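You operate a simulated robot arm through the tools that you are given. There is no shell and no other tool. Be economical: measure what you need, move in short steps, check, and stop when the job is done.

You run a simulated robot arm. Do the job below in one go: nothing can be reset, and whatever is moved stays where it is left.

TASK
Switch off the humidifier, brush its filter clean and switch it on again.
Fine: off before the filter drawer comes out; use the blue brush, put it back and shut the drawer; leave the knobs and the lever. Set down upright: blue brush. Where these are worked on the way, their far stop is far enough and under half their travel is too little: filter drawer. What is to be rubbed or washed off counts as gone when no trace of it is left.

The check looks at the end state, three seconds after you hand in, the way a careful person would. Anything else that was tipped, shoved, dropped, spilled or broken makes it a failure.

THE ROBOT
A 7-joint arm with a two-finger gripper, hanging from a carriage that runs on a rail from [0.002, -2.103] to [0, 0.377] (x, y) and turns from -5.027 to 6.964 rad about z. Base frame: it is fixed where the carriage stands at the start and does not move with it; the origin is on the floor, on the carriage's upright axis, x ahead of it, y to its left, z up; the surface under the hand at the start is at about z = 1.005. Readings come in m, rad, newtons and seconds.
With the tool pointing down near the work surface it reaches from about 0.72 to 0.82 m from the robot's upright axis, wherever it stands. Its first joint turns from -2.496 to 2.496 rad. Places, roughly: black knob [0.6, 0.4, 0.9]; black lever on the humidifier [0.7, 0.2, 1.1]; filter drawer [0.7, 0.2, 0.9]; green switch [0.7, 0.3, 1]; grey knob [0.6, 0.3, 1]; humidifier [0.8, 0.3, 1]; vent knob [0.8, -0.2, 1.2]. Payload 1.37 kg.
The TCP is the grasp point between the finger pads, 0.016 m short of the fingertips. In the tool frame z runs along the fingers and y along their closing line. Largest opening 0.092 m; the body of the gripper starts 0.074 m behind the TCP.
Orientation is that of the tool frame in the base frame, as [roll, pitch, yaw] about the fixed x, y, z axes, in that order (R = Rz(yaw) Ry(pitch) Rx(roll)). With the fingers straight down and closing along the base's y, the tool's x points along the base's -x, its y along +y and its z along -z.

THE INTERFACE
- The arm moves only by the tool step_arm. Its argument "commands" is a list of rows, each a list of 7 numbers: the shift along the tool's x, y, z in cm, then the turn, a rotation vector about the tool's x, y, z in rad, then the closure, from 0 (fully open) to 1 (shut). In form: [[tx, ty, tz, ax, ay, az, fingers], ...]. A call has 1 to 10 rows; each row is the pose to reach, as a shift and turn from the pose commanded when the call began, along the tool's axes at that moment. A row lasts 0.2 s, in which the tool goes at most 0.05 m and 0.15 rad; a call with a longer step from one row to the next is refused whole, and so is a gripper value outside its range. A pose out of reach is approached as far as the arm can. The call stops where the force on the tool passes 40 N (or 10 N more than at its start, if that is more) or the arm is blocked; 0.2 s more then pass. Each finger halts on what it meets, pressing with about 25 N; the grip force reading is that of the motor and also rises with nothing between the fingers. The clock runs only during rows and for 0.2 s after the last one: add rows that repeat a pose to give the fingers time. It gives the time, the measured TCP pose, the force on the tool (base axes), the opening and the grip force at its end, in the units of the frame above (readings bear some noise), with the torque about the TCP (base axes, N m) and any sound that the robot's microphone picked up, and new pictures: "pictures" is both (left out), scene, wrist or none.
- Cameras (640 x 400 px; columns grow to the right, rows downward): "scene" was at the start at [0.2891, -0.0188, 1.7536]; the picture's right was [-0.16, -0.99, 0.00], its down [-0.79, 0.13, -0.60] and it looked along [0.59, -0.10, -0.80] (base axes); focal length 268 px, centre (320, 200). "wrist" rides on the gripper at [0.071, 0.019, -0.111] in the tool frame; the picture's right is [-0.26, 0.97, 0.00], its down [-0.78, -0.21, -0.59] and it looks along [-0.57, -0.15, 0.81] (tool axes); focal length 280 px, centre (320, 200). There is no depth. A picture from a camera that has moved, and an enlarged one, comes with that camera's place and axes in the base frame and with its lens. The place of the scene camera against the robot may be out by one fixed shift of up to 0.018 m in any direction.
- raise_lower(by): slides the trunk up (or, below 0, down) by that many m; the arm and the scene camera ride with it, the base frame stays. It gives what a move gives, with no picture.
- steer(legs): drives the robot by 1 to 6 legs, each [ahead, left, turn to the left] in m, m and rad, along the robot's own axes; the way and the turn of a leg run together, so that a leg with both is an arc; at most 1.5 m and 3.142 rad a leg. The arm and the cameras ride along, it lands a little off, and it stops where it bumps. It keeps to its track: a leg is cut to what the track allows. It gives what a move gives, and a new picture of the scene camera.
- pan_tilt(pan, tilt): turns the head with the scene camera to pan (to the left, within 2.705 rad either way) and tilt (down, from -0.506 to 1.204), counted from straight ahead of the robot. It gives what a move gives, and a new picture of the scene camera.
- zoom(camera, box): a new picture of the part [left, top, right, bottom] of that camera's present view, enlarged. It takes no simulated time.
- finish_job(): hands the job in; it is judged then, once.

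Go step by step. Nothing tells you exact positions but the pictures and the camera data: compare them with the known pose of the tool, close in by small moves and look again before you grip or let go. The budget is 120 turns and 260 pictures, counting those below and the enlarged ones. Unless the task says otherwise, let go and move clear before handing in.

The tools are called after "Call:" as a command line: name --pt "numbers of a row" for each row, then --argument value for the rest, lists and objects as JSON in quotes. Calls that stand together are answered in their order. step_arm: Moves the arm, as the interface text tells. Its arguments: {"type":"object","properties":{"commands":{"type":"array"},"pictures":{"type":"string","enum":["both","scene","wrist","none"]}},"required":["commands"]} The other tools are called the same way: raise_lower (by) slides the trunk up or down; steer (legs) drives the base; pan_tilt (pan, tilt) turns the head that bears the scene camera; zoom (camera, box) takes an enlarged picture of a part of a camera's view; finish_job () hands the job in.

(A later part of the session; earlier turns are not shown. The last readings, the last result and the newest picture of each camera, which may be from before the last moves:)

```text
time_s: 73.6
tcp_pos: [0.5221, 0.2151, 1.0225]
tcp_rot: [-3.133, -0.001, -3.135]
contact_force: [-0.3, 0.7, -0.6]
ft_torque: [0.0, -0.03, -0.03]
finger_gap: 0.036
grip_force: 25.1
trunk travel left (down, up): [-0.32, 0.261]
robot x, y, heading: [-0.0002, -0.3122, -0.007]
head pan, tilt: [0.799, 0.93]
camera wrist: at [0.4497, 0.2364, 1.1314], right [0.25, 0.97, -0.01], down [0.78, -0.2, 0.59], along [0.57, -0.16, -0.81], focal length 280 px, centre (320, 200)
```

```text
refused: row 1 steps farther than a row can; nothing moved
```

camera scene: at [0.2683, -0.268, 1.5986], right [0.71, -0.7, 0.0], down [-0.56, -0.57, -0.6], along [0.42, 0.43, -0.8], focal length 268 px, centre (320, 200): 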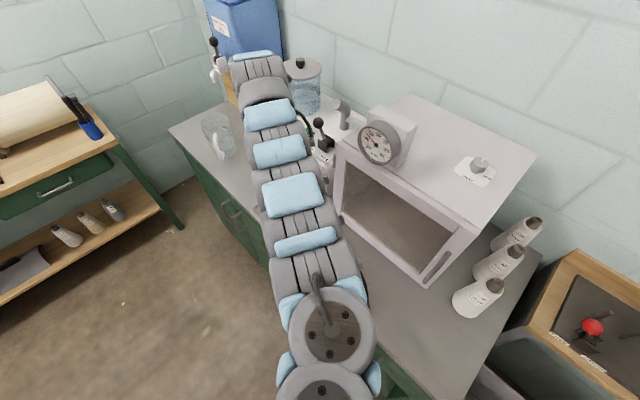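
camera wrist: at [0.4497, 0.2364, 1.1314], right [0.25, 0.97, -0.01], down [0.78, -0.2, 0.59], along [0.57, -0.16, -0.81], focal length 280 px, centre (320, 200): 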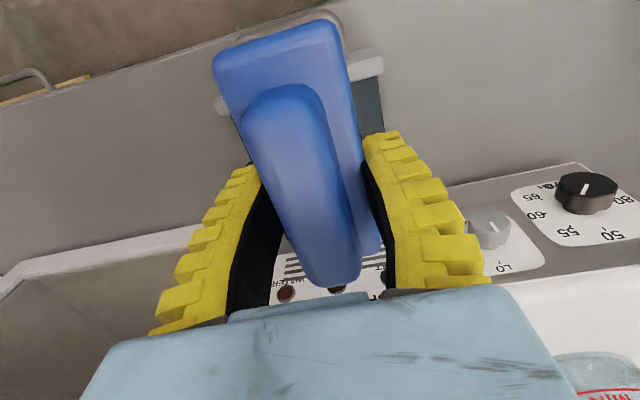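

Call:
step_arm --pt "0 -3 -3 0 0 0 1" --pt "0 -6 -6 0 0 0 1" --pt "0 -10 -8 0 0 0 1" --pt "0 -14 -8 0 0 0 1" --pt "0 -18 -8 0 0 0 1" --pt "0 -22 -8 0 0 0 1" --pictures "both"

```text
time_s: 75.0
tcp_pos: [0.585, 0.0582, 1.1469]
tcp_rot: [-3.129, 0.007, 3.14]
contact_force: [4.2, -5.3, -0.6]
ft_torque: [0.54, 0.35, -0.01]
finger_gap: 0.036
grip_force: 25.5
out of reach, approached as far as the arm can: row 3, 4, 5, 6
trunk travel left (down, up): [-0.32, 0.261]
robot x, y, heading: [0.0015, -0.3143, -0.009]
head pan, tilt: [0.799, 0.93]
camera scene: at [0.2703, -0.2709, 1.5997], right [0.71, -0.7, 0.01], down [-0.56, -0.57, -0.6], along [0.42, 0.42, -0.8], focal length 268 px, centre (320, 200)
camera wrist: at [0.5144, 0.0802, 1.2572], right [0.26, 0.96, -0.01], down [0.78, -0.21, 0.6], along [0.57, -0.17, -0.8], focal length 280 px, centre (320, 200)
```

scene: 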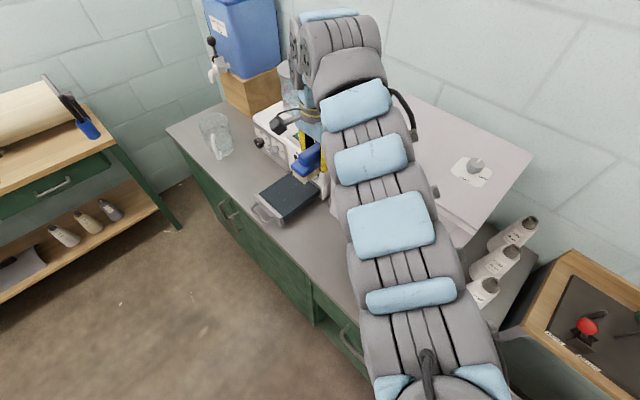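
wrist: 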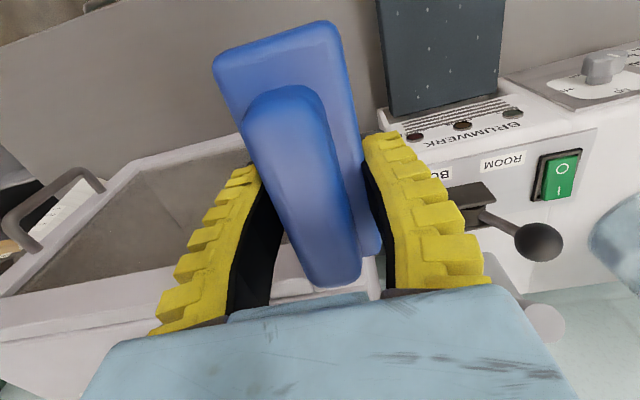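

There are small contact forces, so I may be brushing against the cabinet's gauge. I'll back off at once, and enlarge the filter view first since that costs no time.

Call:
zoom --camera "wrist" --box '[360, 0, 540, 130]'

Call:
step_arm --pt "3 1 0 0 0 0 1" --pt "6 3 0 0 0 0 1" --pt "7 7 0 0 0 0 1" --pt "7 10 0 0 0 0 1" --pictures "both"

```text
3.08 times, centred on (450, 65) of wrist
camera zoom: at [0.5144, 0.0802, 1.2572], right [0.26, 0.96, -0.01], down [0.78, -0.21, 0.6], along [0.57, -0.17, -0.8], focal length 863 px, centre (-80, 615)
```

zoom: 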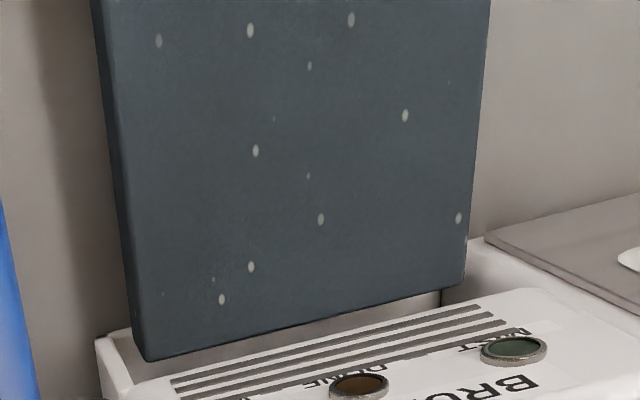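

```text
time_s: 76.0
tcp_pos: [0.5121, 0.1625, 1.1496]
tcp_rot: [-3.133, 0.001, -3.136]
contact_force: [-0.2, -0.5, -1.9]
ft_torque: [0.01, 0.01, 0.04]
finger_gap: 0.0361
grip_force: 25.0
out of reach, approached as far as the arm can: row 1, 2
trunk travel left (down, up): [-0.32, 0.261]
robot x, y, heading: [-0.0006, -0.3148, -0.001]
head pan, tilt: [0.799, 0.93]
camera scene: at [0.2683, -0.2682, 1.5985], right [0.71, -0.7, 0.0], down [-0.56, -0.57, -0.6], along [0.42, 0.43, -0.8], focal length 268 px, centre (320, 200)
camera wrist: at [0.4395, 0.1848, 1.2585], right [0.26, 0.97, -0.01], down [0.78, -0.2, 0.59], along [0.57, -0.16, -0.81], focal length 280 px, centre (320, 200)
```

scene: 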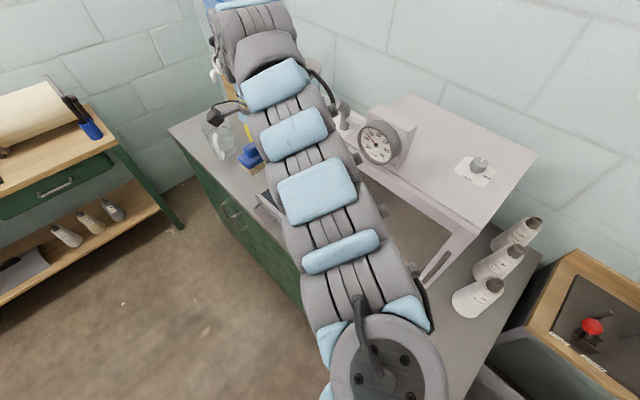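
wrist: 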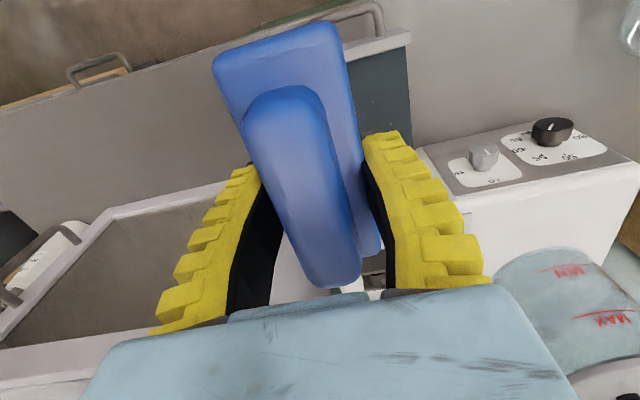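

The cabinet stayed put, but the filter still shows some scattered pale flecks, either residue or texture. I'll get a closer view by sliding the robot a bit to the right.

Call:
steer --legs '[[0, -0.1, 0]]'

Call:
zoom --camera "wrist" --box '[340, 0, 540, 160]'

Call:
zoom --camera "scene" --box '[220, 90, 340, 190]'

```text
time_s: 77.2
tcp_pos: [0.5131, 0.0606, 1.1493]
tcp_rot: [-3.132, 0.002, -3.138]
contact_force: [0.0, 0.6, -0.8]
ft_torque: [-0.02, -0.01, 0.0]
finger_gap: 0.0359
grip_force: 25.1
trunk travel left (down, up): [-0.32, 0.261]
robot x, y, heading: [-0.0011, -0.4116, -0.004]
head pan, tilt: [0.799, 0.93]
camera scene: at [0.2686, -0.3702, 1.5986], right [0.71, -0.7, 0.0], down [-0.56, -0.57, -0.6], along [0.42, 0.42, -0.8], focal length 268 px, centre (320, 200)
```

scene: 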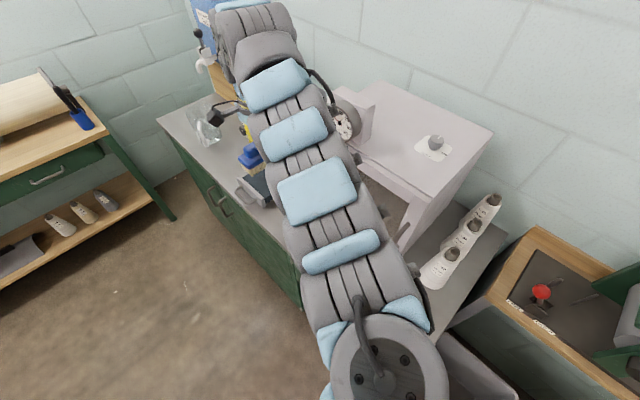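

```text
2.50 times, centred on (440, 80) of wrist
camera zoom: at [0.4411, 0.082, 1.2583], right [0.26, 0.97, -0.01], down [0.78, -0.2, 0.59], along [0.57, -0.16, -0.81], focal length 701 px, centre (20, 500)
```

zoom: 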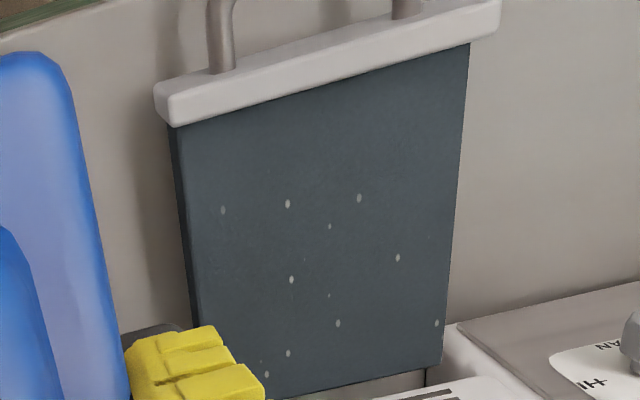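

```text
4.00 times, centred on (280, 140) of scene
camera zoom: at [0.2686, -0.3702, 1.5986], right [0.71, -0.7, 0.0], down [-0.56, -0.57, -0.6], along [0.42, 0.42, -0.8], focal length 1074 px, centre (480, 440)
```

zoom: 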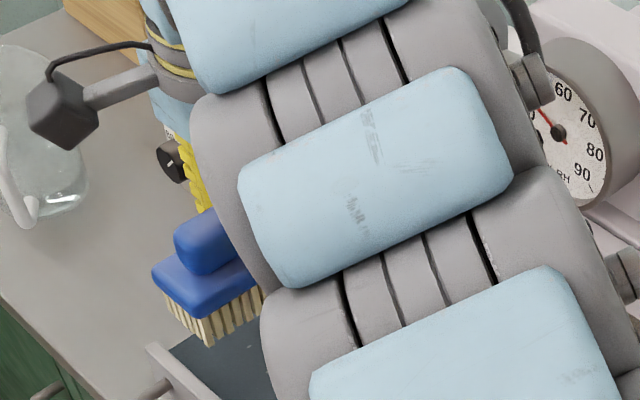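

The flecks sit around where the patch was, not near the front, and some are faded, so I take them as residue. I'll go back and brush the whole area with real pressure, finding contact by force.

Call:
steer --legs '[[0, 0.1, 0]]'

Call:
step_arm --pt "-2 1.5 3 0 0 0 1" --pt "-4 3 7 0 0 0 1" --pt "-6 3.8 11 0 0 0 1" --pt "-7.5 3.8 15.5 0 0 0 1" --pt "-8.7 3.8 20 0 0 0 1" --pt "-8.7 3.8 22.4 0 0 0 1" --pt "-8.7 3.8 22.8 0 0 0 1" --pt "-8.7 3.8 22.8 0 0 0 1" --pictures "none"

```text
time_s: 78.3
tcp_pos: [0.5116, 0.1569, 1.1476]
tcp_rot: [-3.13, 0.002, -3.14]
contact_force: [-0.2, -0.6, -1.5]
ft_torque: [0.0, -0.04, 0.01]
finger_gap: 0.036
grip_force: 24.9
trunk travel left (down, up): [-0.32, 0.261]
robot x, y, heading: [-0.0007, -0.3135, -0.013]
head pan, tilt: [0.799, 0.93]
camera scene: at [0.2685, -0.2724, 1.5986], right [0.71, -0.7, 0.0], down [-0.56, -0.57, -0.6], along [0.42, 0.42, -0.8], focal length 268 px, centre (320, 200)
```

scene: 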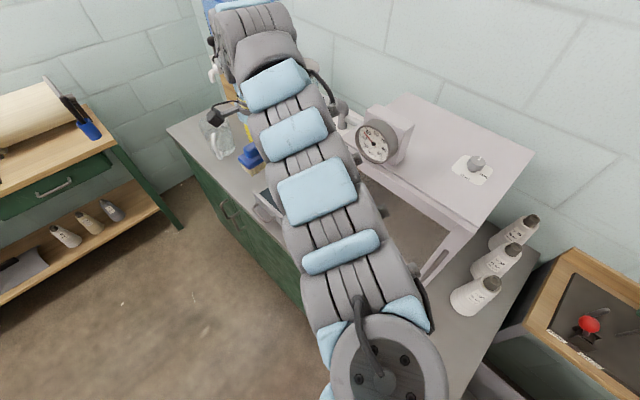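

```text
time_s: 80.1
tcp_pos: [0.5989, 0.1942, 0.9219]
tcp_rot: [-3.133, 0.001, -3.139]
contact_force: [0.1, -0.1, -1.2]
ft_torque: [-0.02, 0.0, 0.02]
finger_gap: 0.036
grip_force: 24.5
trunk travel left (down, up): [-0.32, 0.261]
robot x, y, heading: [-0.0017, -0.3179, -0.012]
head pan, tilt: [0.799, 0.93]
```

Call:
step_arm --pt "0 0 0.25 0 0 0 1" --pt "0 0 0.5 0 0 0 1" --pt "0 0 0.5 0 0 0 1" --pictures "none"

```text
time_s: 80.9
tcp_pos: [0.6008, 0.1951, 0.9179]
tcp_rot: [-3.135, 0.003, -3.139]
contact_force: [-3.5, -1.7, 16.3]
ft_torque: [-0.04, 0.02, 0.0]
finger_gap: 0.0374
grip_force: 25.1
trunk travel left (down, up): [-0.32, 0.261]
robot x, y, heading: [0.0023, -0.3142, -0.009]
head pan, tilt: [0.799, 0.93]
```

Contact is firm at 0.918 (16 N). I'll ease off slightly and sweep.

Call:
step_arm --pt "0 -1.5 -0.15 0 0 0 1" --pt "0 -3 -0.15 0 0 0 1" --pt "0 -4.5 -0.15 0 0 0 1" --pt "0 -3 -0.15 0 0 0 1" --pt "0 -1 -0.15 0 0 0 1" --pt "0 1 -0.15 0 0 0 1" --pt "0 3 -0.15 0 0 0 1" --pt "0 5 -0.15 0 0 0 1" --pt "0 3 -0.15 0 0 0 1" --pt "0 1 -0.15 0 0 0 1" --pictures "none"

Call:
step_arm --pt "0 -1 0 0 0 0 1" --pt "0 -3 0 0 0 0 1" --pt "0 -5 0 0 0 0 1" --pt "0 -3 0 0 0 0 1" --pt "0 0 0 0 0 0 1" --pt "0 0 0 0 0 0 1" --pictures "wrist"

```text
time_s: 83.1
tcp_pos: [0.5993, 0.2064, 0.9167]
tcp_rot: [-3.134, 0.003, -3.138]
contact_force: [-0.3, 0.6, -0.9]
ft_torque: [-0.05, -0.02, -0.01]
finger_gap: 0.0358
grip_force: 24.9
out of reach, approached as far as the arm can: row 7, 8, 9
trunk travel left (down, up): [-0.32, 0.261]
robot x, y, heading: [0.0026, -0.3176, -0.009]
head pan, tilt: [0.799, 0.93]
```

```text
time_s: 84.5
tcp_pos: [0.6002, 0.2072, 0.9201]
tcp_rot: [-3.131, 0.0, 3.142]
contact_force: [0.4, -0.6, 0.0]
ft_torque: [-0.04, 0.01, 0.0]
finger_gap: 0.0359
grip_force: 25.0
trunk travel left (down, up): [-0.32, 0.261]
robot x, y, heading: [-0.0012, -0.3142, -0.012]
head pan, tilt: [0.799, 0.93]
camera wrist: at [0.5282, 0.2284, 1.0298], right [0.26, 0.97, -0.01], down [0.78, -0.21, 0.59], along [0.57, -0.16, -0.81], focal length 280 px, centre (320, 200)
```

wrist: 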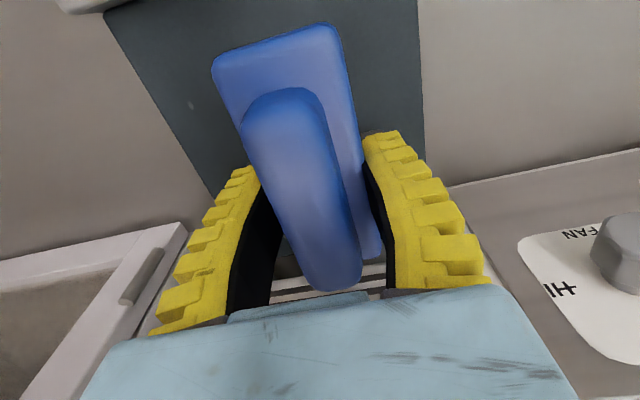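

One fleck shows near (0.554, 0.152), and +y strokes hit the reach limit. I'll lift, shift the robot 5 cm left and sweep the whole width at two x positions.

Call:
step_arm --pt "1 0 -2 0 0 0 1" --pt "2.5 0 -3 0 0 0 1" --pt "2.5 0 -3 0 0 0 1" --pictures "none"

Call:
steer --legs '[[0, 0.05, 0.01]]'

Call:
step_arm --pt "0 -2 1 0 0 0 1" --pt "0 -4 2 0 0 0 1" --pt "0 -6 2.9 0 0 0 1" --pt "0 -7 3.2 0 0 0 1" --pt "0 -7 3.5 0 0 0 1" --pictures "wrist"

```text
time_s: 85.3
tcp_pos: [0.5743, 0.206, 0.9496]
tcp_rot: [-3.131, -0.001, -3.141]
contact_force: [-0.7, -0.1, -1.2]
ft_torque: [0.0, -0.05, -0.03]
finger_gap: 0.0362
grip_force: 24.7
trunk travel left (down, up): [-0.32, 0.261]
robot x, y, heading: [-0.0017, -0.3134, -0.014]
head pan, tilt: [0.799, 0.93]
```

```text
time_s: 86.3
tcp_pos: [0.5701, 0.2586, 0.9493]
tcp_rot: [-3.135, 0.002, -3.13]
contact_force: [-0.9, 0.4, -1.2]
ft_torque: [-0.01, 0.0, 0.0]
finger_gap: 0.0362
grip_force: 25.1
trunk travel left (down, up): [-0.32, 0.261]
robot x, y, heading: [0.0002, -0.2668, -0.001]
head pan, tilt: [0.799, 0.93]
camera scene: at [0.268, -0.2218, 1.5986], right [0.72, -0.7, 0.0], down [-0.56, -0.57, -0.6], along [0.42, 0.43, -0.8], focal length 268 px, centre (320, 200)
```

scene: 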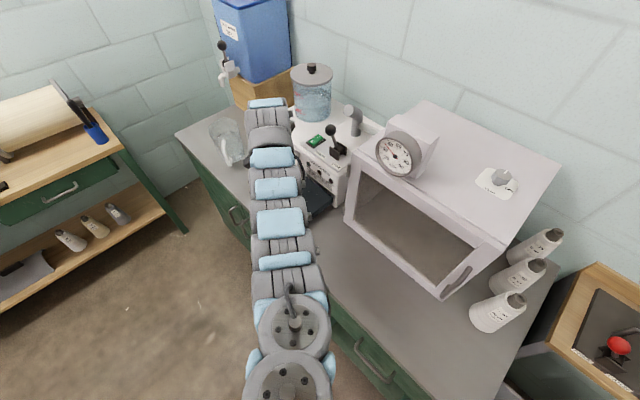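

```text
time_s: 87.5
tcp_pos: [0.5716, 0.1911, 0.9185]
tcp_rot: [-3.135, 0.004, -3.131]
contact_force: [-0.8, 2.5, 16.3]
ft_torque: [0.03, 0.01, -0.16]
finger_gap: 0.0372
grip_force: 25.0
trunk travel left (down, up): [-0.32, 0.261]
robot x, y, heading: [0.0026, -0.2643, -0.007]
head pan, tilt: [0.799, 0.93]
camera wrist: at [0.4988, 0.2115, 1.0277], right [0.25, 0.97, -0.01], down [0.78, -0.2, 0.59], along [0.57, -0.15, -0.8], focal length 280 px, centre (320, 200)
```

wrist: 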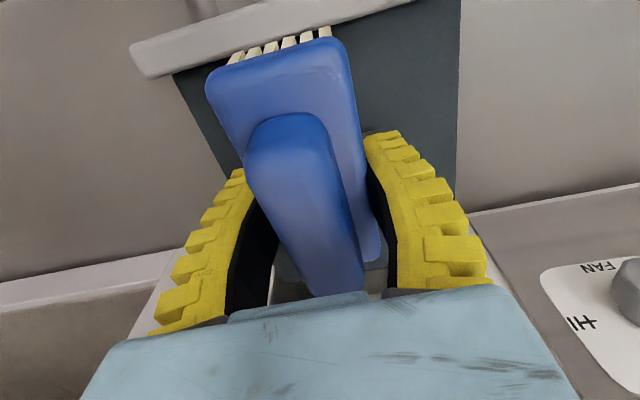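

The near end of the brush came up on the drawer's front lip and tilted in the grip. I'll lift, move 2.5 cm away from the lip and press it level on the filter again.

Call:
step_arm --pt "0 0 -0.8 0 0 0 1" --pt "0 0 -2 0 0 0 1" --pt "-1.5 0 -2.5 0 0 0 1" --pt "-2.8 0 -2.5 0 0 0 1" --pt "-2.8 0 -2.5 0 0 0 1" --pictures "wrist"

```text
time_s: 88.7
tcp_pos: [0.6005, 0.1889, 0.9403]
tcp_rot: [-3.132, 0.002, -3.131]
contact_force: [-0.7, 0.6, -1.0]
ft_torque: [-0.03, 0.01, 0.05]
finger_gap: 0.0359
grip_force: 25.6
trunk travel left (down, up): [-0.32, 0.261]
robot x, y, heading: [-0.0009, -0.2641, -0.004]
head pan, tilt: [0.799, 0.93]
camera wrist: at [0.5279, 0.2106, 1.0498], right [0.25, 0.97, -0.01], down [0.78, -0.2, 0.59], along [0.57, -0.16, -0.81], focal length 280 px, centre (320, 200)
```

wrist: 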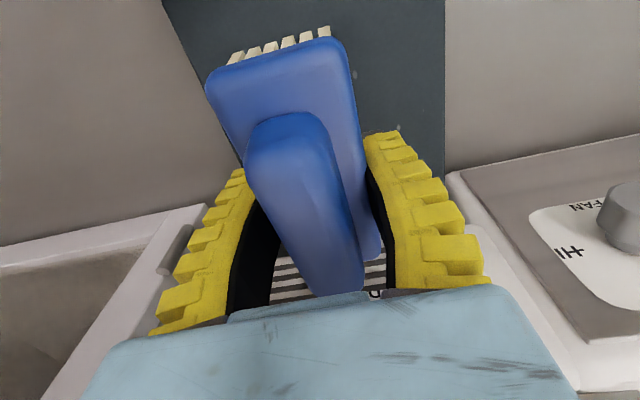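

Call:
step_arm --pt "0 0 1.2 0 0 0 1" --pt "0 0 1.8 0 0 0 1" --pt "0 0 2.2 0 0 0 1" --pt "0 0 2.5 0 0 0 1" --pt "0 0 2.5 0 0 0 1" --pictures "wrist"

```text
time_s: 89.9
tcp_pos: [0.5993, 0.1894, 0.916]
tcp_rot: [-3.132, 0.005, -3.131]
contact_force: [-3.1, -1.0, 10.6]
ft_torque: [0.02, -0.46, 0.01]
finger_gap: 0.0361
grip_force: 24.9
trunk travel left (down, up): [-0.32, 0.261]
robot x, y, heading: [-0.0012, -0.2694, -0.002]
head pan, tilt: [0.799, 0.93]
camera wrist: at [0.5272, 0.2108, 1.0261], right [0.25, 0.97, -0.01], down [0.78, -0.2, 0.59], along [0.57, -0.15, -0.81], focal length 280 px, centre (320, 200)
```

wrist: 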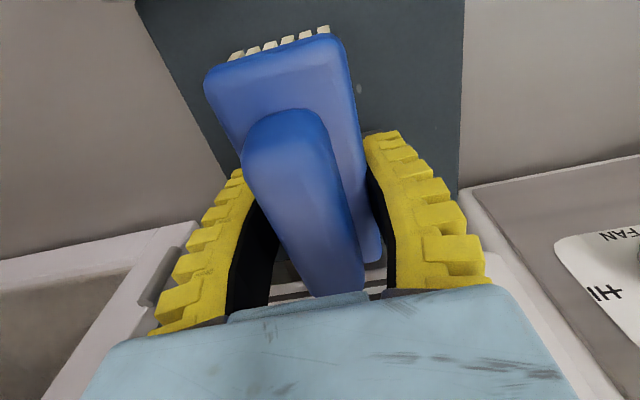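

Only the far end of the brush presses now, which suits the far flecks. I'll sweep the width like this first.

Call:
step_arm --pt "0 -2 0.1 0 0 0 1" --pt "0 -4 0.1 0 0 0 1" --pt "0 -5 0.1 0 0 0 1" --pt "0 -3 0.1 0 0 0 1" --pt "0 -1 0.1 0 0 0 1" --pt "0 1 0.1 0 0 0 1" --pt "0 3 0.1 0 0 0 1" --pt "0 5 0.1 0 0 0 1" --pt "0 7 0.1 0 0 0 1" --pt "0 5 0.1 0 0 0 1" --pictures "none"

Call:
step_arm --pt "0 -2 0 0 0 0 1" --pt "0 -4 0 0 0 0 1" --pt "0 -5 0.3 0 0 0 1" --pt "0 -5 0.7 0 0 0 1" --pt "0 -5 0.7 0 0 0 1" --pictures "wrist"

```text
time_s: 92.1
tcp_pos: [0.5956, 0.239, 0.9151]
tcp_rot: [-3.133, 0.0, -3.13]
contact_force: [-0.3, 0.2, -1.1]
ft_torque: [-0.11, -0.08, 0.0]
finger_gap: 0.0359
grip_force: 24.4
trunk travel left (down, up): [-0.32, 0.261]
robot x, y, heading: [-0.0005, -0.2676, 0.003]
head pan, tilt: [0.799, 0.93]
```

```text
time_s: 93.3
tcp_pos: [0.5995, 0.1922, 0.9079]
tcp_rot: [-3.134, 0.001, -3.13]
contact_force: [-2.3, 2.9, 11.2]
ft_torque: [0.06, -0.49, 0.13]
finger_gap: 0.0361
grip_force: 25.0
trunk travel left (down, up): [-0.32, 0.261]
robot x, y, heading: [0.0003, -0.2691, -0.0]
head pan, tilt: [0.799, 0.93]
camera wrist: at [0.5267, 0.2117, 1.0176], right [0.25, 0.97, -0.01], down [0.78, -0.2, 0.59], along [0.57, -0.15, -0.81], focal length 280 px, centre (320, 200)
```

wrist: 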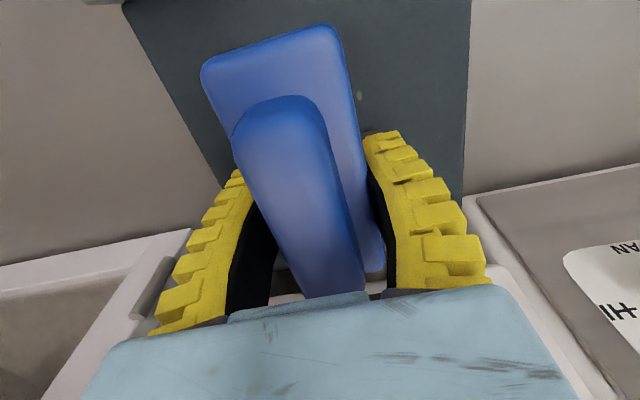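

The brush is level again. Now firm sweeps across the full width.

Call:
step_arm --pt "0 -2 0 0 0 0 1" --pt "0 -4 0 0 0 0 1" --pt "0 -5.5 0 0 0 0 1" --pt "0 -3 0.1 0 0 0 1" --pt "0 -1 0.1 0 0 0 1" --pt "0 1 0.1 0 0 0 1" --pt "0 3 0.1 0 0 0 1" --pt "0 5 0.1 0 0 0 1" --pt "0 7 0.1 0 0 0 1" --pt "0 5 0.2 0 0 0 1" --pictures "none"

Call:
step_arm --pt "0.5 -2 0.05 0 0 0 1" --pt "0.5 -4 0.05 0 0 0 1" --pt "0.5 -6 0.05 0 0 0 1" --pt "0.5 -8 0.05 0 0 0 1" --pt "0.5 -10 0.05 0 0 0 1" --pt "0.5 -8 0.1 0 0 0 1" --pt "0.5 -6 0.1 0 0 0 1" --pt "0.5 -4 0.1 0 0 0 1" --pt "0.5 -2 0.1 0 0 0 1" --pt "0.5 0 0.1 0 0 0 1" --pictures "wrist"

```text
time_s: 95.5
tcp_pos: [0.5995, 0.2413, 0.9055]
tcp_rot: [-3.135, 0.006, -3.129]
contact_force: [3.0, 2.4, 19.9]
ft_torque: [-0.13, 0.04, 0.09]
finger_gap: 0.0368
grip_force: 25.2
trunk travel left (down, up): [-0.32, 0.261]
robot x, y, heading: [-0.0005, -0.268, -0.001]
head pan, tilt: [0.799, 0.93]
```

```text
time_s: 95.9
tcp_pos: [0.596, 0.2233, 0.9054]
tcp_rot: [-3.136, 0.004, -3.13]
contact_force: [1.5, -0.5, 23.2]
ft_torque: [0.2, -0.02, 0.01]
finger_gap: 0.036
grip_force: 25.1
trunk travel left (down, up): [-0.32, 0.261]
robot x, y, heading: [-0.0009, -0.266, 0.001]
head pan, tilt: [0.799, 0.93]
stopped in row 2: the force on the tool passed its limit at 56 N (the readings are from after the stop); the commanded pose is now the measured one
camera wrist: at [0.523, 0.2435, 1.0156], right [0.25, 0.97, 0.0], down [0.78, -0.2, 0.59], along [0.57, -0.15, -0.8], focal length 280 px, centre (320, 200)
```

wrist: 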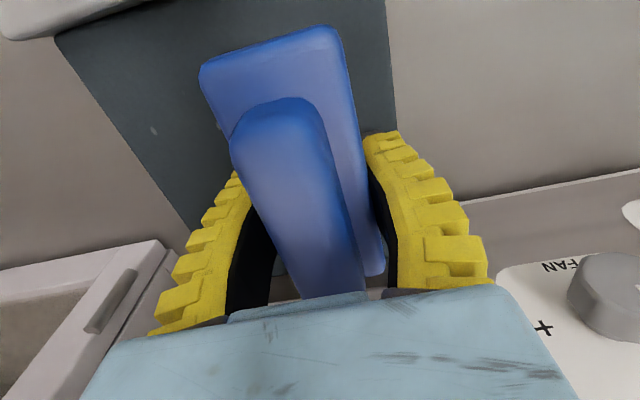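

The pressure limit tripped and the brush has slid up in the grip. I'll rest it on the filter, regrip about 1.5 cm higher and continue gently.

Call:
step_arm --pt "0 0 -0.15 0 0 0 1" --pt "0 0 -0.15 0 0 0 0.5" --pt "0 0 -0.15 0 0 0 0.5" --pt "0 0 -0.8 0 0 0 0.5" --pt "0 0 -1.5 0 0 0 0.5" --pt "0 0 -1.5 0 0 0 0.5" --pictures "wrist"

Call:
zoom --camera "wrist" --box '[180, 20, 460, 300]'

```text
time_s: 97.3
tcp_pos: [0.5916, 0.221, 0.9182]
tcp_rot: [-3.132, 0.0, -3.13]
contact_force: [0.1, 0.8, 0.8]
ft_torque: [0.05, 0.01, 0.01]
finger_gap: 0.0491
grip_force: 1.8
trunk travel left (down, up): [-0.32, 0.261]
robot x, y, heading: [-0.0005, -0.2693, 0.001]
head pan, tilt: [0.799, 0.93]
camera wrist: at [0.5191, 0.2426, 1.0276], right [0.25, 0.97, -0.01], down [0.78, -0.2, 0.59], along [0.57, -0.15, -0.81], focal length 280 px, centre (320, 200)
```

wrist: 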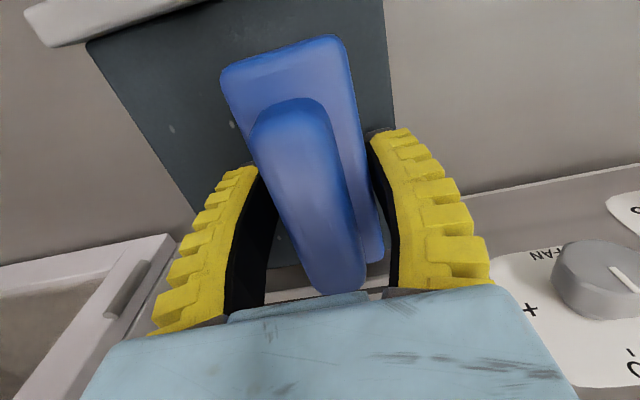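

```text
1.43 times, centred on (320, 160) of wrist
camera zoom: at [0.5191, 0.2426, 1.0276], right [0.25, 0.97, -0.01], down [0.78, -0.2, 0.59], along [0.57, -0.15, -0.81], focal length 401 px, centre (320, 257)
```

zoom: 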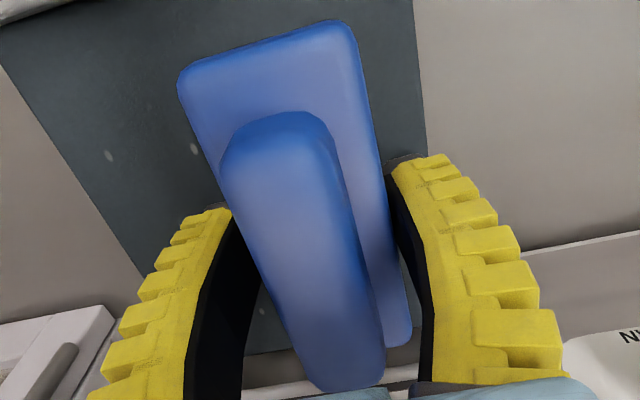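

The remaining flecks have faded, so brushing works. I'll regrip here and continue.

Call:
step_arm --pt "0 0.6 0 0 0 0 0.6" --pt "0 0.6 0 0 0 0 0.8" --pt "0 0.6 0 0 0 0 1" --pt "0 0.6 0 0 0 0 1" --pt "0 0.6 0 0 0 0 1" --pictures "none"

Call:
step_arm --pt "0.8 -2 0.05 0 0 0 1" --pt "0.8 -4 0.05 0 0 0 1" --pt "0.8 -6 0.05 0 0 0 1" --pt "0.8 -8 0.05 0 0 0 1" --pt "0.8 -9 0.05 0 0 0 1" --pt "0.8 -7 0.1 0 0 0 1" --pt "0.8 -5 0.1 0 0 0 1" --pt "0.8 -3 0.1 0 0 0 1" --pt "0.8 -1 0.1 0 0 0 1" --pt "0.8 1.5 0.1 0 0 0 1" --pictures "wrist"

```text
time_s: 98.5
tcp_pos: [0.5923, 0.2291, 0.9184]
tcp_rot: [-3.134, 0.002, -3.129]
contact_force: [-1.2, -0.8, 8.8]
ft_torque: [0.06, 0.1, 0.0]
finger_gap: 0.0362
grip_force: 25.0
trunk travel left (down, up): [-0.32, 0.261]
robot x, y, heading: [0.0009, -0.2664, -0.004]
head pan, tilt: [0.799, 0.93]
```

```text
time_s: 100.7
tcp_pos: [0.5855, 0.2433, 0.9184]
tcp_rot: [-3.134, 0.0, -3.129]
contact_force: [-0.4, 0.2, 2.1]
ft_torque: [0.09, -0.11, 0.04]
finger_gap: 0.0361
grip_force: 25.0
trunk travel left (down, up): [-0.32, 0.261]
robot x, y, heading: [-0.0014, -0.2679, 0.006]
head pan, tilt: [0.799, 0.93]
camera wrist: at [0.5131, 0.2645, 1.028], right [0.25, 0.97, -0.01], down [0.78, -0.2, 0.59], along [0.57, -0.15, -0.81], focal length 280 px, centre (320, 200)
```

wrist: 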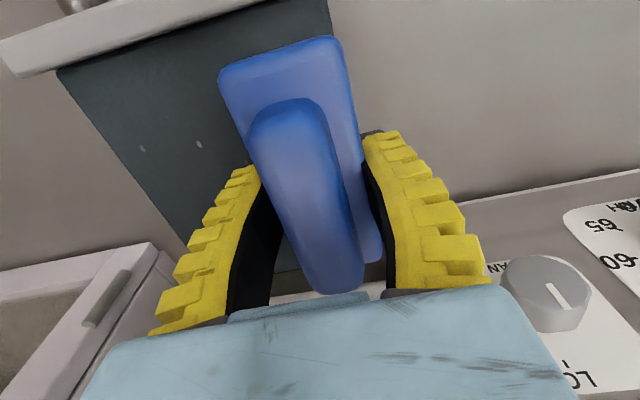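

Call:
zoom --camera "wrist" --box '[60, 30, 300, 270]'

Call:
step_arm --pt "-0.5 -1.5 0.15 0 0 0 1" --pt "-0.5 -4 0.15 0 0 0 1" --pt "-0.5 -6.5 0.15 0 0 0 1" --pt "-0.5 -9 0.15 0 0 0 1" --pt "-0.5 -11 0.15 0 0 0 1" --pt "0 -9 0.2 0 0 0 1" --pt "0 -7 0.2 0 0 0 1" --pt "0 -9 0.2 0 0 0 1" --pt "0 -6 0.2 0 0 0 1" --pt "0 -3 0.2 0 0 0 1" --pictures "wrist"

Call:
zoom --camera "wrist" --box '[60, 30, 300, 270]'

```text
1.67 times, centred on (180, 150) of wrist
camera zoom: at [0.5131, 0.2645, 1.028], right [0.25, 0.97, -0.01], down [0.78, -0.2, 0.59], along [0.57, -0.15, -0.81], focal length 467 px, centre (553, 283)
```

zoom: 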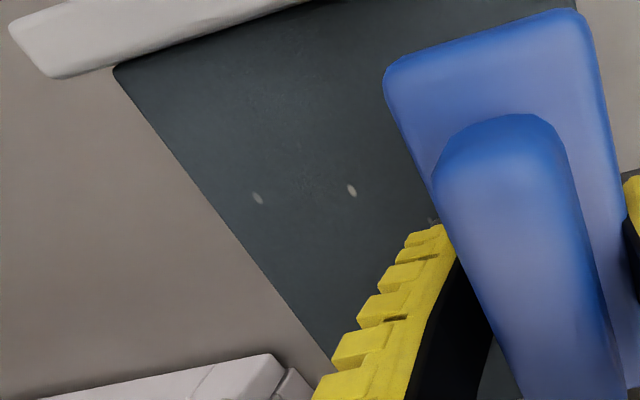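

```text
time_s: 102.9
tcp_pos: [0.5858, 0.2139, 0.9161]
tcp_rot: [-3.133, 0.0, -3.13]
contact_force: [0.2, 0.5, -1.4]
ft_torque: [0.0, -0.01, 0.01]
finger_gap: 0.0359
grip_force: 25.0
trunk travel left (down, up): [-0.32, 0.261]
robot x, y, heading: [0.0, -0.2644, -0.001]
head pan, tilt: [0.799, 0.93]
camera wrist: at [0.5141, 0.2341, 1.0262], right [0.25, 0.97, -0.01], down [0.78, -0.2, 0.59], along [0.57, -0.15, -0.81], focal length 280 px, centre (320, 200)
```

wrist: 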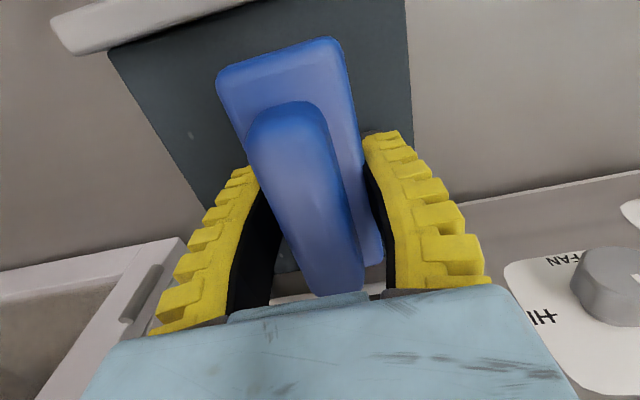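

```text
1.67 times, centred on (180, 150) of wrist
camera zoom: at [0.5141, 0.2341, 1.0262], right [0.25, 0.97, -0.01], down [0.78, -0.2, 0.59], along [0.57, -0.15, -0.81], focal length 467 px, centre (553, 283)
```

zoom: 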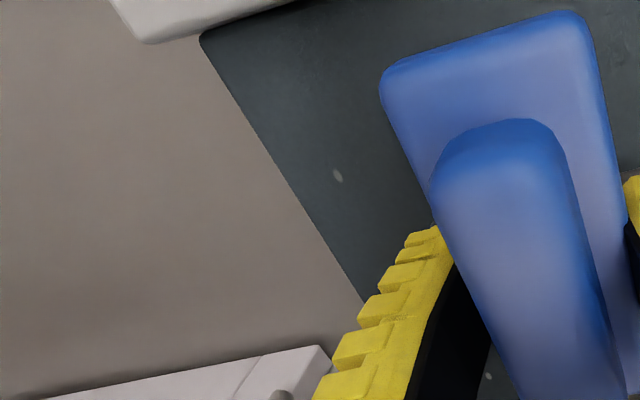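

I can't judge this through the hand, so I'll lift off and take the clear side view again to compare flecks.

Call:
step_arm --pt "0 0 -3 0 0 0 1" --pt "2 0 -7 0 0 0 1" --pt "4 0 -11 0 0 0 1" --pt "6 0 -15 0 0 0 1" --pt "7 0 -19 0 0 0 1" --pt "7.3 0 -23 0 0 0 1" --pictures "none"

Call:
steer --legs '[[0, -0.15, 0]]'

Call:
zoom --camera "wrist" --box '[340, 0, 540, 160]'

```text
time_s: 104.3
tcp_pos: [0.5116, 0.2124, 1.1463]
tcp_rot: [-3.134, -0.001, -3.128]
contact_force: [0.2, 0.6, -0.6]
ft_torque: [-0.02, -0.05, -0.04]
finger_gap: 0.0357
grip_force: 24.8
trunk travel left (down, up): [-0.32, 0.261]
robot x, y, heading: [-0.0007, -0.2649, 0.001]
head pan, tilt: [0.799, 0.93]
```

```text
time_s: 105.7
tcp_pos: [0.5137, 0.0655, 1.1467]
tcp_rot: [-3.133, -0.001, -3.129]
contact_force: [-0.3, 0.3, -1.0]
ft_torque: [0.03, 0.0, 0.01]
finger_gap: 0.0357
grip_force: 24.7
trunk travel left (down, up): [-0.32, 0.261]
robot x, y, heading: [-0.0052, -0.4168, -0.006]
head pan, tilt: [0.799, 0.93]
camera scene: at [0.2681, -0.3687, 1.5986], right [0.72, -0.7, 0.0], down [-0.56, -0.57, -0.6], along [0.42, 0.43, -0.8], focal length 268 px, centre (320, 200)
```

scene: 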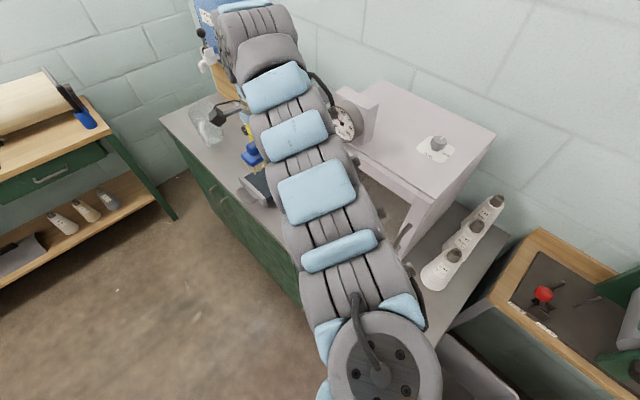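

```text
2.50 times, centred on (440, 80) of wrist
camera zoom: at [0.4416, 0.0868, 1.2558], right [0.25, 0.97, -0.01], down [0.78, -0.2, 0.59], along [0.57, -0.15, -0.81], focal length 701 px, centre (20, 500)
```

zoom: 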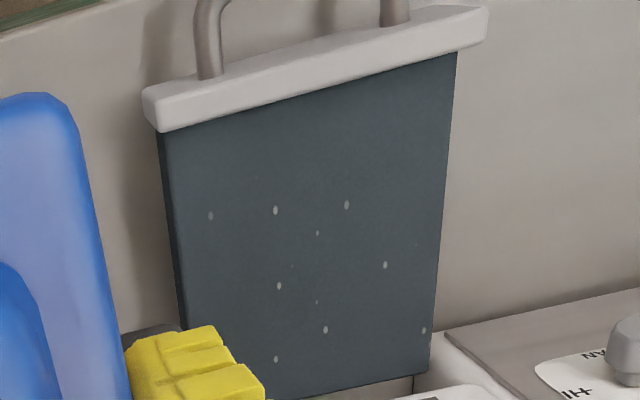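

Call:
zoom --camera "wrist" --box '[395, 60, 475, 120]'

```text
6.67 times, centred on (435, 90) of wrist
camera zoom: at [0.4416, 0.0868, 1.2558], right [0.25, 0.97, -0.01], down [0.78, -0.2, 0.59], along [0.57, -0.15, -0.81], focal length 1869 px, centre (-447, 933)
```

zoom: 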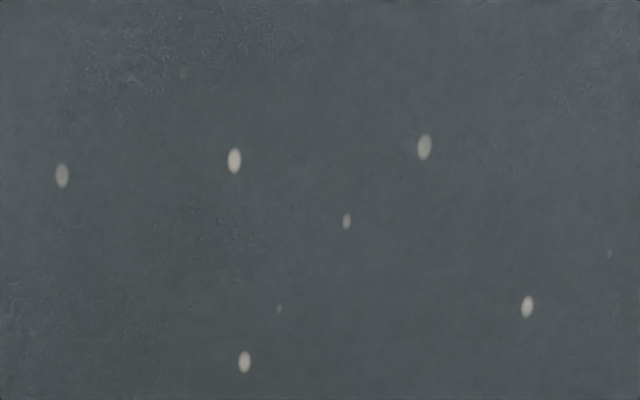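

The flecks are unchanged after many firm passes, including some right inside the band where the thick scale vanished, and they look like stretched texture. To be sure I'll turn the brush back and scrub one of them hard.

Call:
steer --legs '[[0, 0.135, 0]]'

Call:
step_arm --pt "-1 0 2 0 0 -0.15 1" --pt "-2 0 4 0 0 -0.3 1" --pt "-3 0 6 0 0 -0.45 1" --pt "-4 0 8 0 0 -0.6 1" --pt "-5 0 10 0 0 -0.75 1" --pt "-5.5 0 12 0 0 -0.9 1" --pt "-5.5 0 14 0 0 -1.05 1" --pt "-5.5 0 15 0 0 -1.2 1" --pt "-5.5 0 15 0 0 -1.35 1" --pt "-5.5 0 15 0 0 -1.5 1" --pictures "wrist"

```text
time_s: 106.9
tcp_pos: [0.5136, 0.1958, 1.1458]
tcp_rot: [-3.131, 0.001, -3.13]
contact_force: [0.2, 0.5, -1.5]
ft_torque: [-0.01, 0.01, -0.03]
finger_gap: 0.036
grip_force: 25.0
trunk travel left (down, up): [-0.32, 0.261]
robot x, y, heading: [0.0, -0.2819, 0.001]
head pan, tilt: [0.799, 0.93]
camera scene: at [0.268, -0.2385, 1.5986], right [0.72, -0.7, 0.0], down [-0.56, -0.57, -0.6], along [0.42, 0.43, -0.8], focal length 268 px, centre (320, 200)
```

scene: 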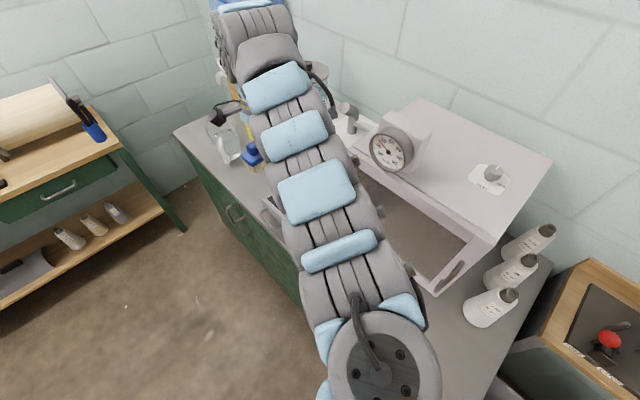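

```text
time_s: 109.1
tcp_pos: [0.5678, 0.196, 0.9961]
tcp_rot: [-3.14, -0.007, -1.629]
contact_force: [0.5, -0.2, -0.4]
ft_torque: [-0.01, 0.01, -0.02]
finger_gap: 0.0358
grip_force: 25.5
trunk travel left (down, up): [-0.32, 0.261]
robot x, y, heading: [-0.0011, -0.2837, -0.008]
head pan, tilt: [0.799, 0.93]
camera wrist: at [0.5439, 0.1289, 1.1071], right [-0.95, 0.32, 0.0], down [0.26, 0.77, 0.58], along [0.19, 0.55, -0.81], focal length 280 px, centre (320, 200)
```

wrist: 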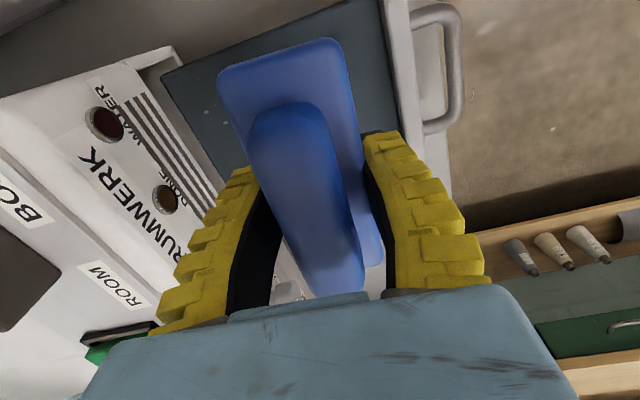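

Call:
step_arm --pt "0 0.5 4 0 0 -0.06 1" --pt "0 0.5 7 0 0 -0.06 1" --pt "0 0.5 7.7 0 0 -0.06 1" --pt "0 0.5 8.1 0 0 -0.06 1" --pt "0 0.5 8.1 0 0 -0.06 1" --pictures "none"

```text
time_s: 110.3
tcp_pos: [0.5647, 0.1934, 0.9153]
tcp_rot: [-3.141, -0.007, -1.569]
contact_force: [-0.9, -1.0, 1.0]
ft_torque: [0.15, -0.05, 0.05]
finger_gap: 0.036
grip_force: 25.2
trunk travel left (down, up): [-0.32, 0.261]
robot x, y, heading: [0.0021, -0.2852, 0.001]
head pan, tilt: [0.799, 0.93]
```

Call:
step_arm --pt "0 0 0.25 0 0 0 1" --pt "2 0.8 0.25 0 0 0 1" --pt "0 0.8 0.25 0 0 0 1" --pt "-2 0.8 0.25 0 0 0 1" --pt "0 0 0.3 0 0 0 1" --pt "2 0 0.3 0 0 0 1" --pt "0 0 0.3 0 0 0 1" --pt "-2 0 0.3 0 0 0 1" --pt "-4 0 0.3 0 0 0 1" --pt "-2 0 0.3 0 0 0 1" --pictures "none"

Call:
step_arm --pt "2 0 0.1 0 0 0 1" --pt "2 -1.2 0.1 0 0 0 1" --pt "0 -1.2 0.1 0 0 0 1" --pt "-2 -1.2 0.1 0 0 0 1" --pt "0 -2.4 0.1 0 0 0 1" --pt "2 -2.4 0.1 0 0 0 1" --pt "4 -2.4 0.1 0 0 0 1" --pt "2 -2.4 0.1 0 0 0 1" --pt "0 -3.3 0.1 0 0 0 1" --pt "2 -3.3 0.1 0 0 0 1" --pictures "wrist"

```text
time_s: 112.5
tcp_pos: [0.568, 0.2174, 0.9126]
tcp_rot: [-3.141, -0.008, -1.569]
contact_force: [3.3, -1.0, 8.5]
ft_torque: [0.48, 0.02, -0.17]
finger_gap: 0.036
grip_force: 25.5
trunk travel left (down, up): [-0.32, 0.261]
robot x, y, heading: [0.0018, -0.2829, -0.001]
head pan, tilt: [0.799, 0.93]
```

```text
time_s: 114.7
tcp_pos: [0.6006, 0.1963, 0.9114]
tcp_rot: [-3.14, -0.007, -1.572]
contact_force: [2.3, -1.2, 6.6]
ft_torque: [-0.1, 0.11, 0.03]
finger_gap: 0.0361
grip_force: 24.9
trunk travel left (down, up): [-0.32, 0.261]
robot x, y, heading: [0.0025, -0.2838, -0.004]
head pan, tilt: [0.799, 0.93]
camera wrist: at [0.5799, 0.1274, 1.0219], right [-0.97, 0.26, 0.0], down [0.21, 0.78, 0.58], along [0.16, 0.56, -0.81], focal length 280 px, centre (320, 200)
```

wrist: 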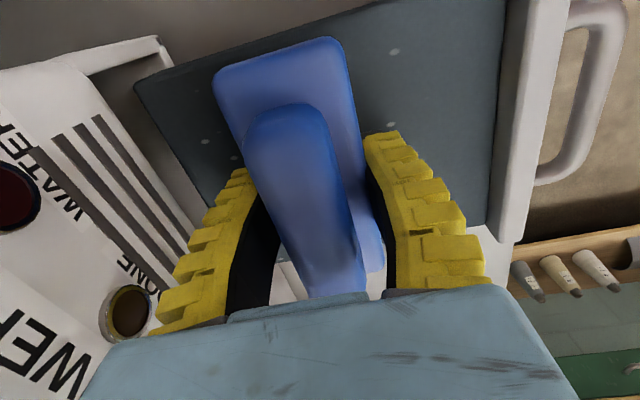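

Flecks in the area just scrubbed firmly haven't changed, so they belong to the filter's surface and the scale itself is gone. Now I'll lift and take the brush back to its place.

Call:
step_arm --pt "0 1.5 -4 0 0 0 1" --pt "0 3.5 -8 0 0 0 1" --pt "0 5.6 -12 0 0 0 1" --pt "0 5.6 -14 0 0 0 1" --pictures "none"

Call:
steer --legs '[[0, -0.565, 0]]'

Call:
step_arm --pt "0 0 0 0 0 0 1" --pictures "wrist"

Call:
zoom --camera "scene" --box '[160, 90, 320, 190]'

```text
time_s: 115.7
tcp_pos: [0.5399, 0.1973, 1.0505]
tcp_rot: [3.14, -0.012, -1.571]
contact_force: [-0.9, -0.4, -0.3]
ft_torque: [0.0, 0.01, 0.02]
finger_gap: 0.0358
grip_force: 24.5
trunk travel left (down, up): [-0.32, 0.261]
robot x, y, heading: [-0.0011, -0.282, -0.005]
head pan, tilt: [0.799, 0.93]
```

```text
time_s: 119.0
tcp_pos: [0.5438, -0.3758, 1.05]
tcp_rot: [-3.14, -0.008, -1.577]
contact_force: [0.5, 0.0, -1.3]
ft_torque: [-0.02, 0.04, 0.01]
finger_gap: 0.0359
grip_force: 24.8
trunk travel left (down, up): [-0.32, 0.261]
robot x, y, heading: [-0.0014, -0.8539, -0.009]
head pan, tilt: [0.799, 0.93]
camera scene: at [0.2688, -0.8092, 1.5986], right [0.71, -0.7, 0.0], down [-0.56, -0.57, -0.6], along [0.42, 0.43, -0.8], focal length 268 px, centre (320, 200)
```

scene: 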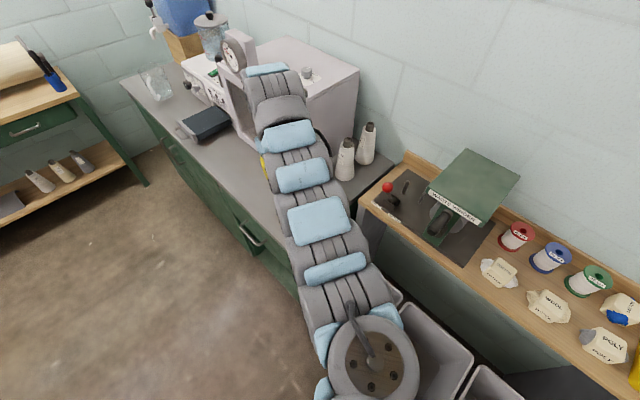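

```text
time_s: 119.4
tcp_pos: [0.5451, -0.3764, 1.0492]
tcp_rot: [-3.141, -0.009, -1.576]
contact_force: [1.5, -0.4, -1.0]
ft_torque: [0.01, 0.06, 0.01]
finger_gap: 0.036
grip_force: 25.4
trunk travel left (down, up): [-0.32, 0.261]
robot x, y, heading: [0.0021, -0.854, -0.01]
head pan, tilt: [0.799, 0.93]
camera wrist: at [0.5239, -0.4438, 1.1604], right [-0.96, 0.27, 0.0], down [0.21, 0.78, 0.58], along [0.16, 0.56, -0.81], focal length 280 px, centre (320, 200)
```

wrist: 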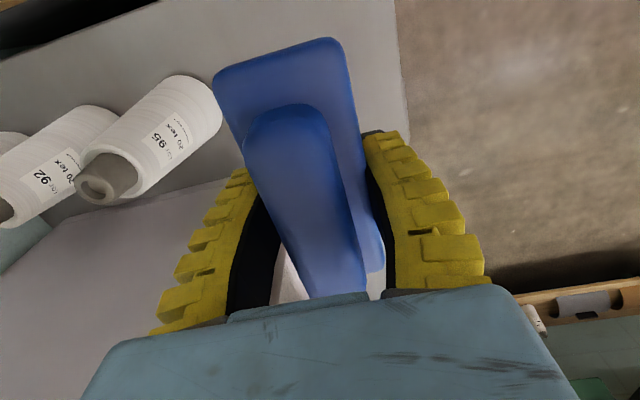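

```text
4.00 times, centred on (240, 140) of scene
camera zoom: at [0.2688, -0.8092, 1.5986], right [0.71, -0.7, 0.0], down [-0.56, -0.57, -0.6], along [0.42, 0.43, -0.8], focal length 1074 px, centre (640, 440)
```

zoom: 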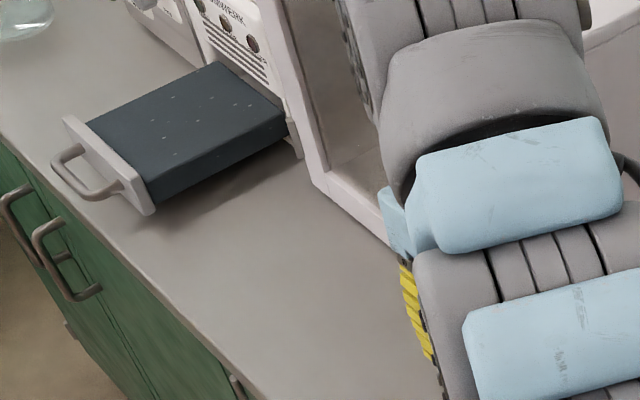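

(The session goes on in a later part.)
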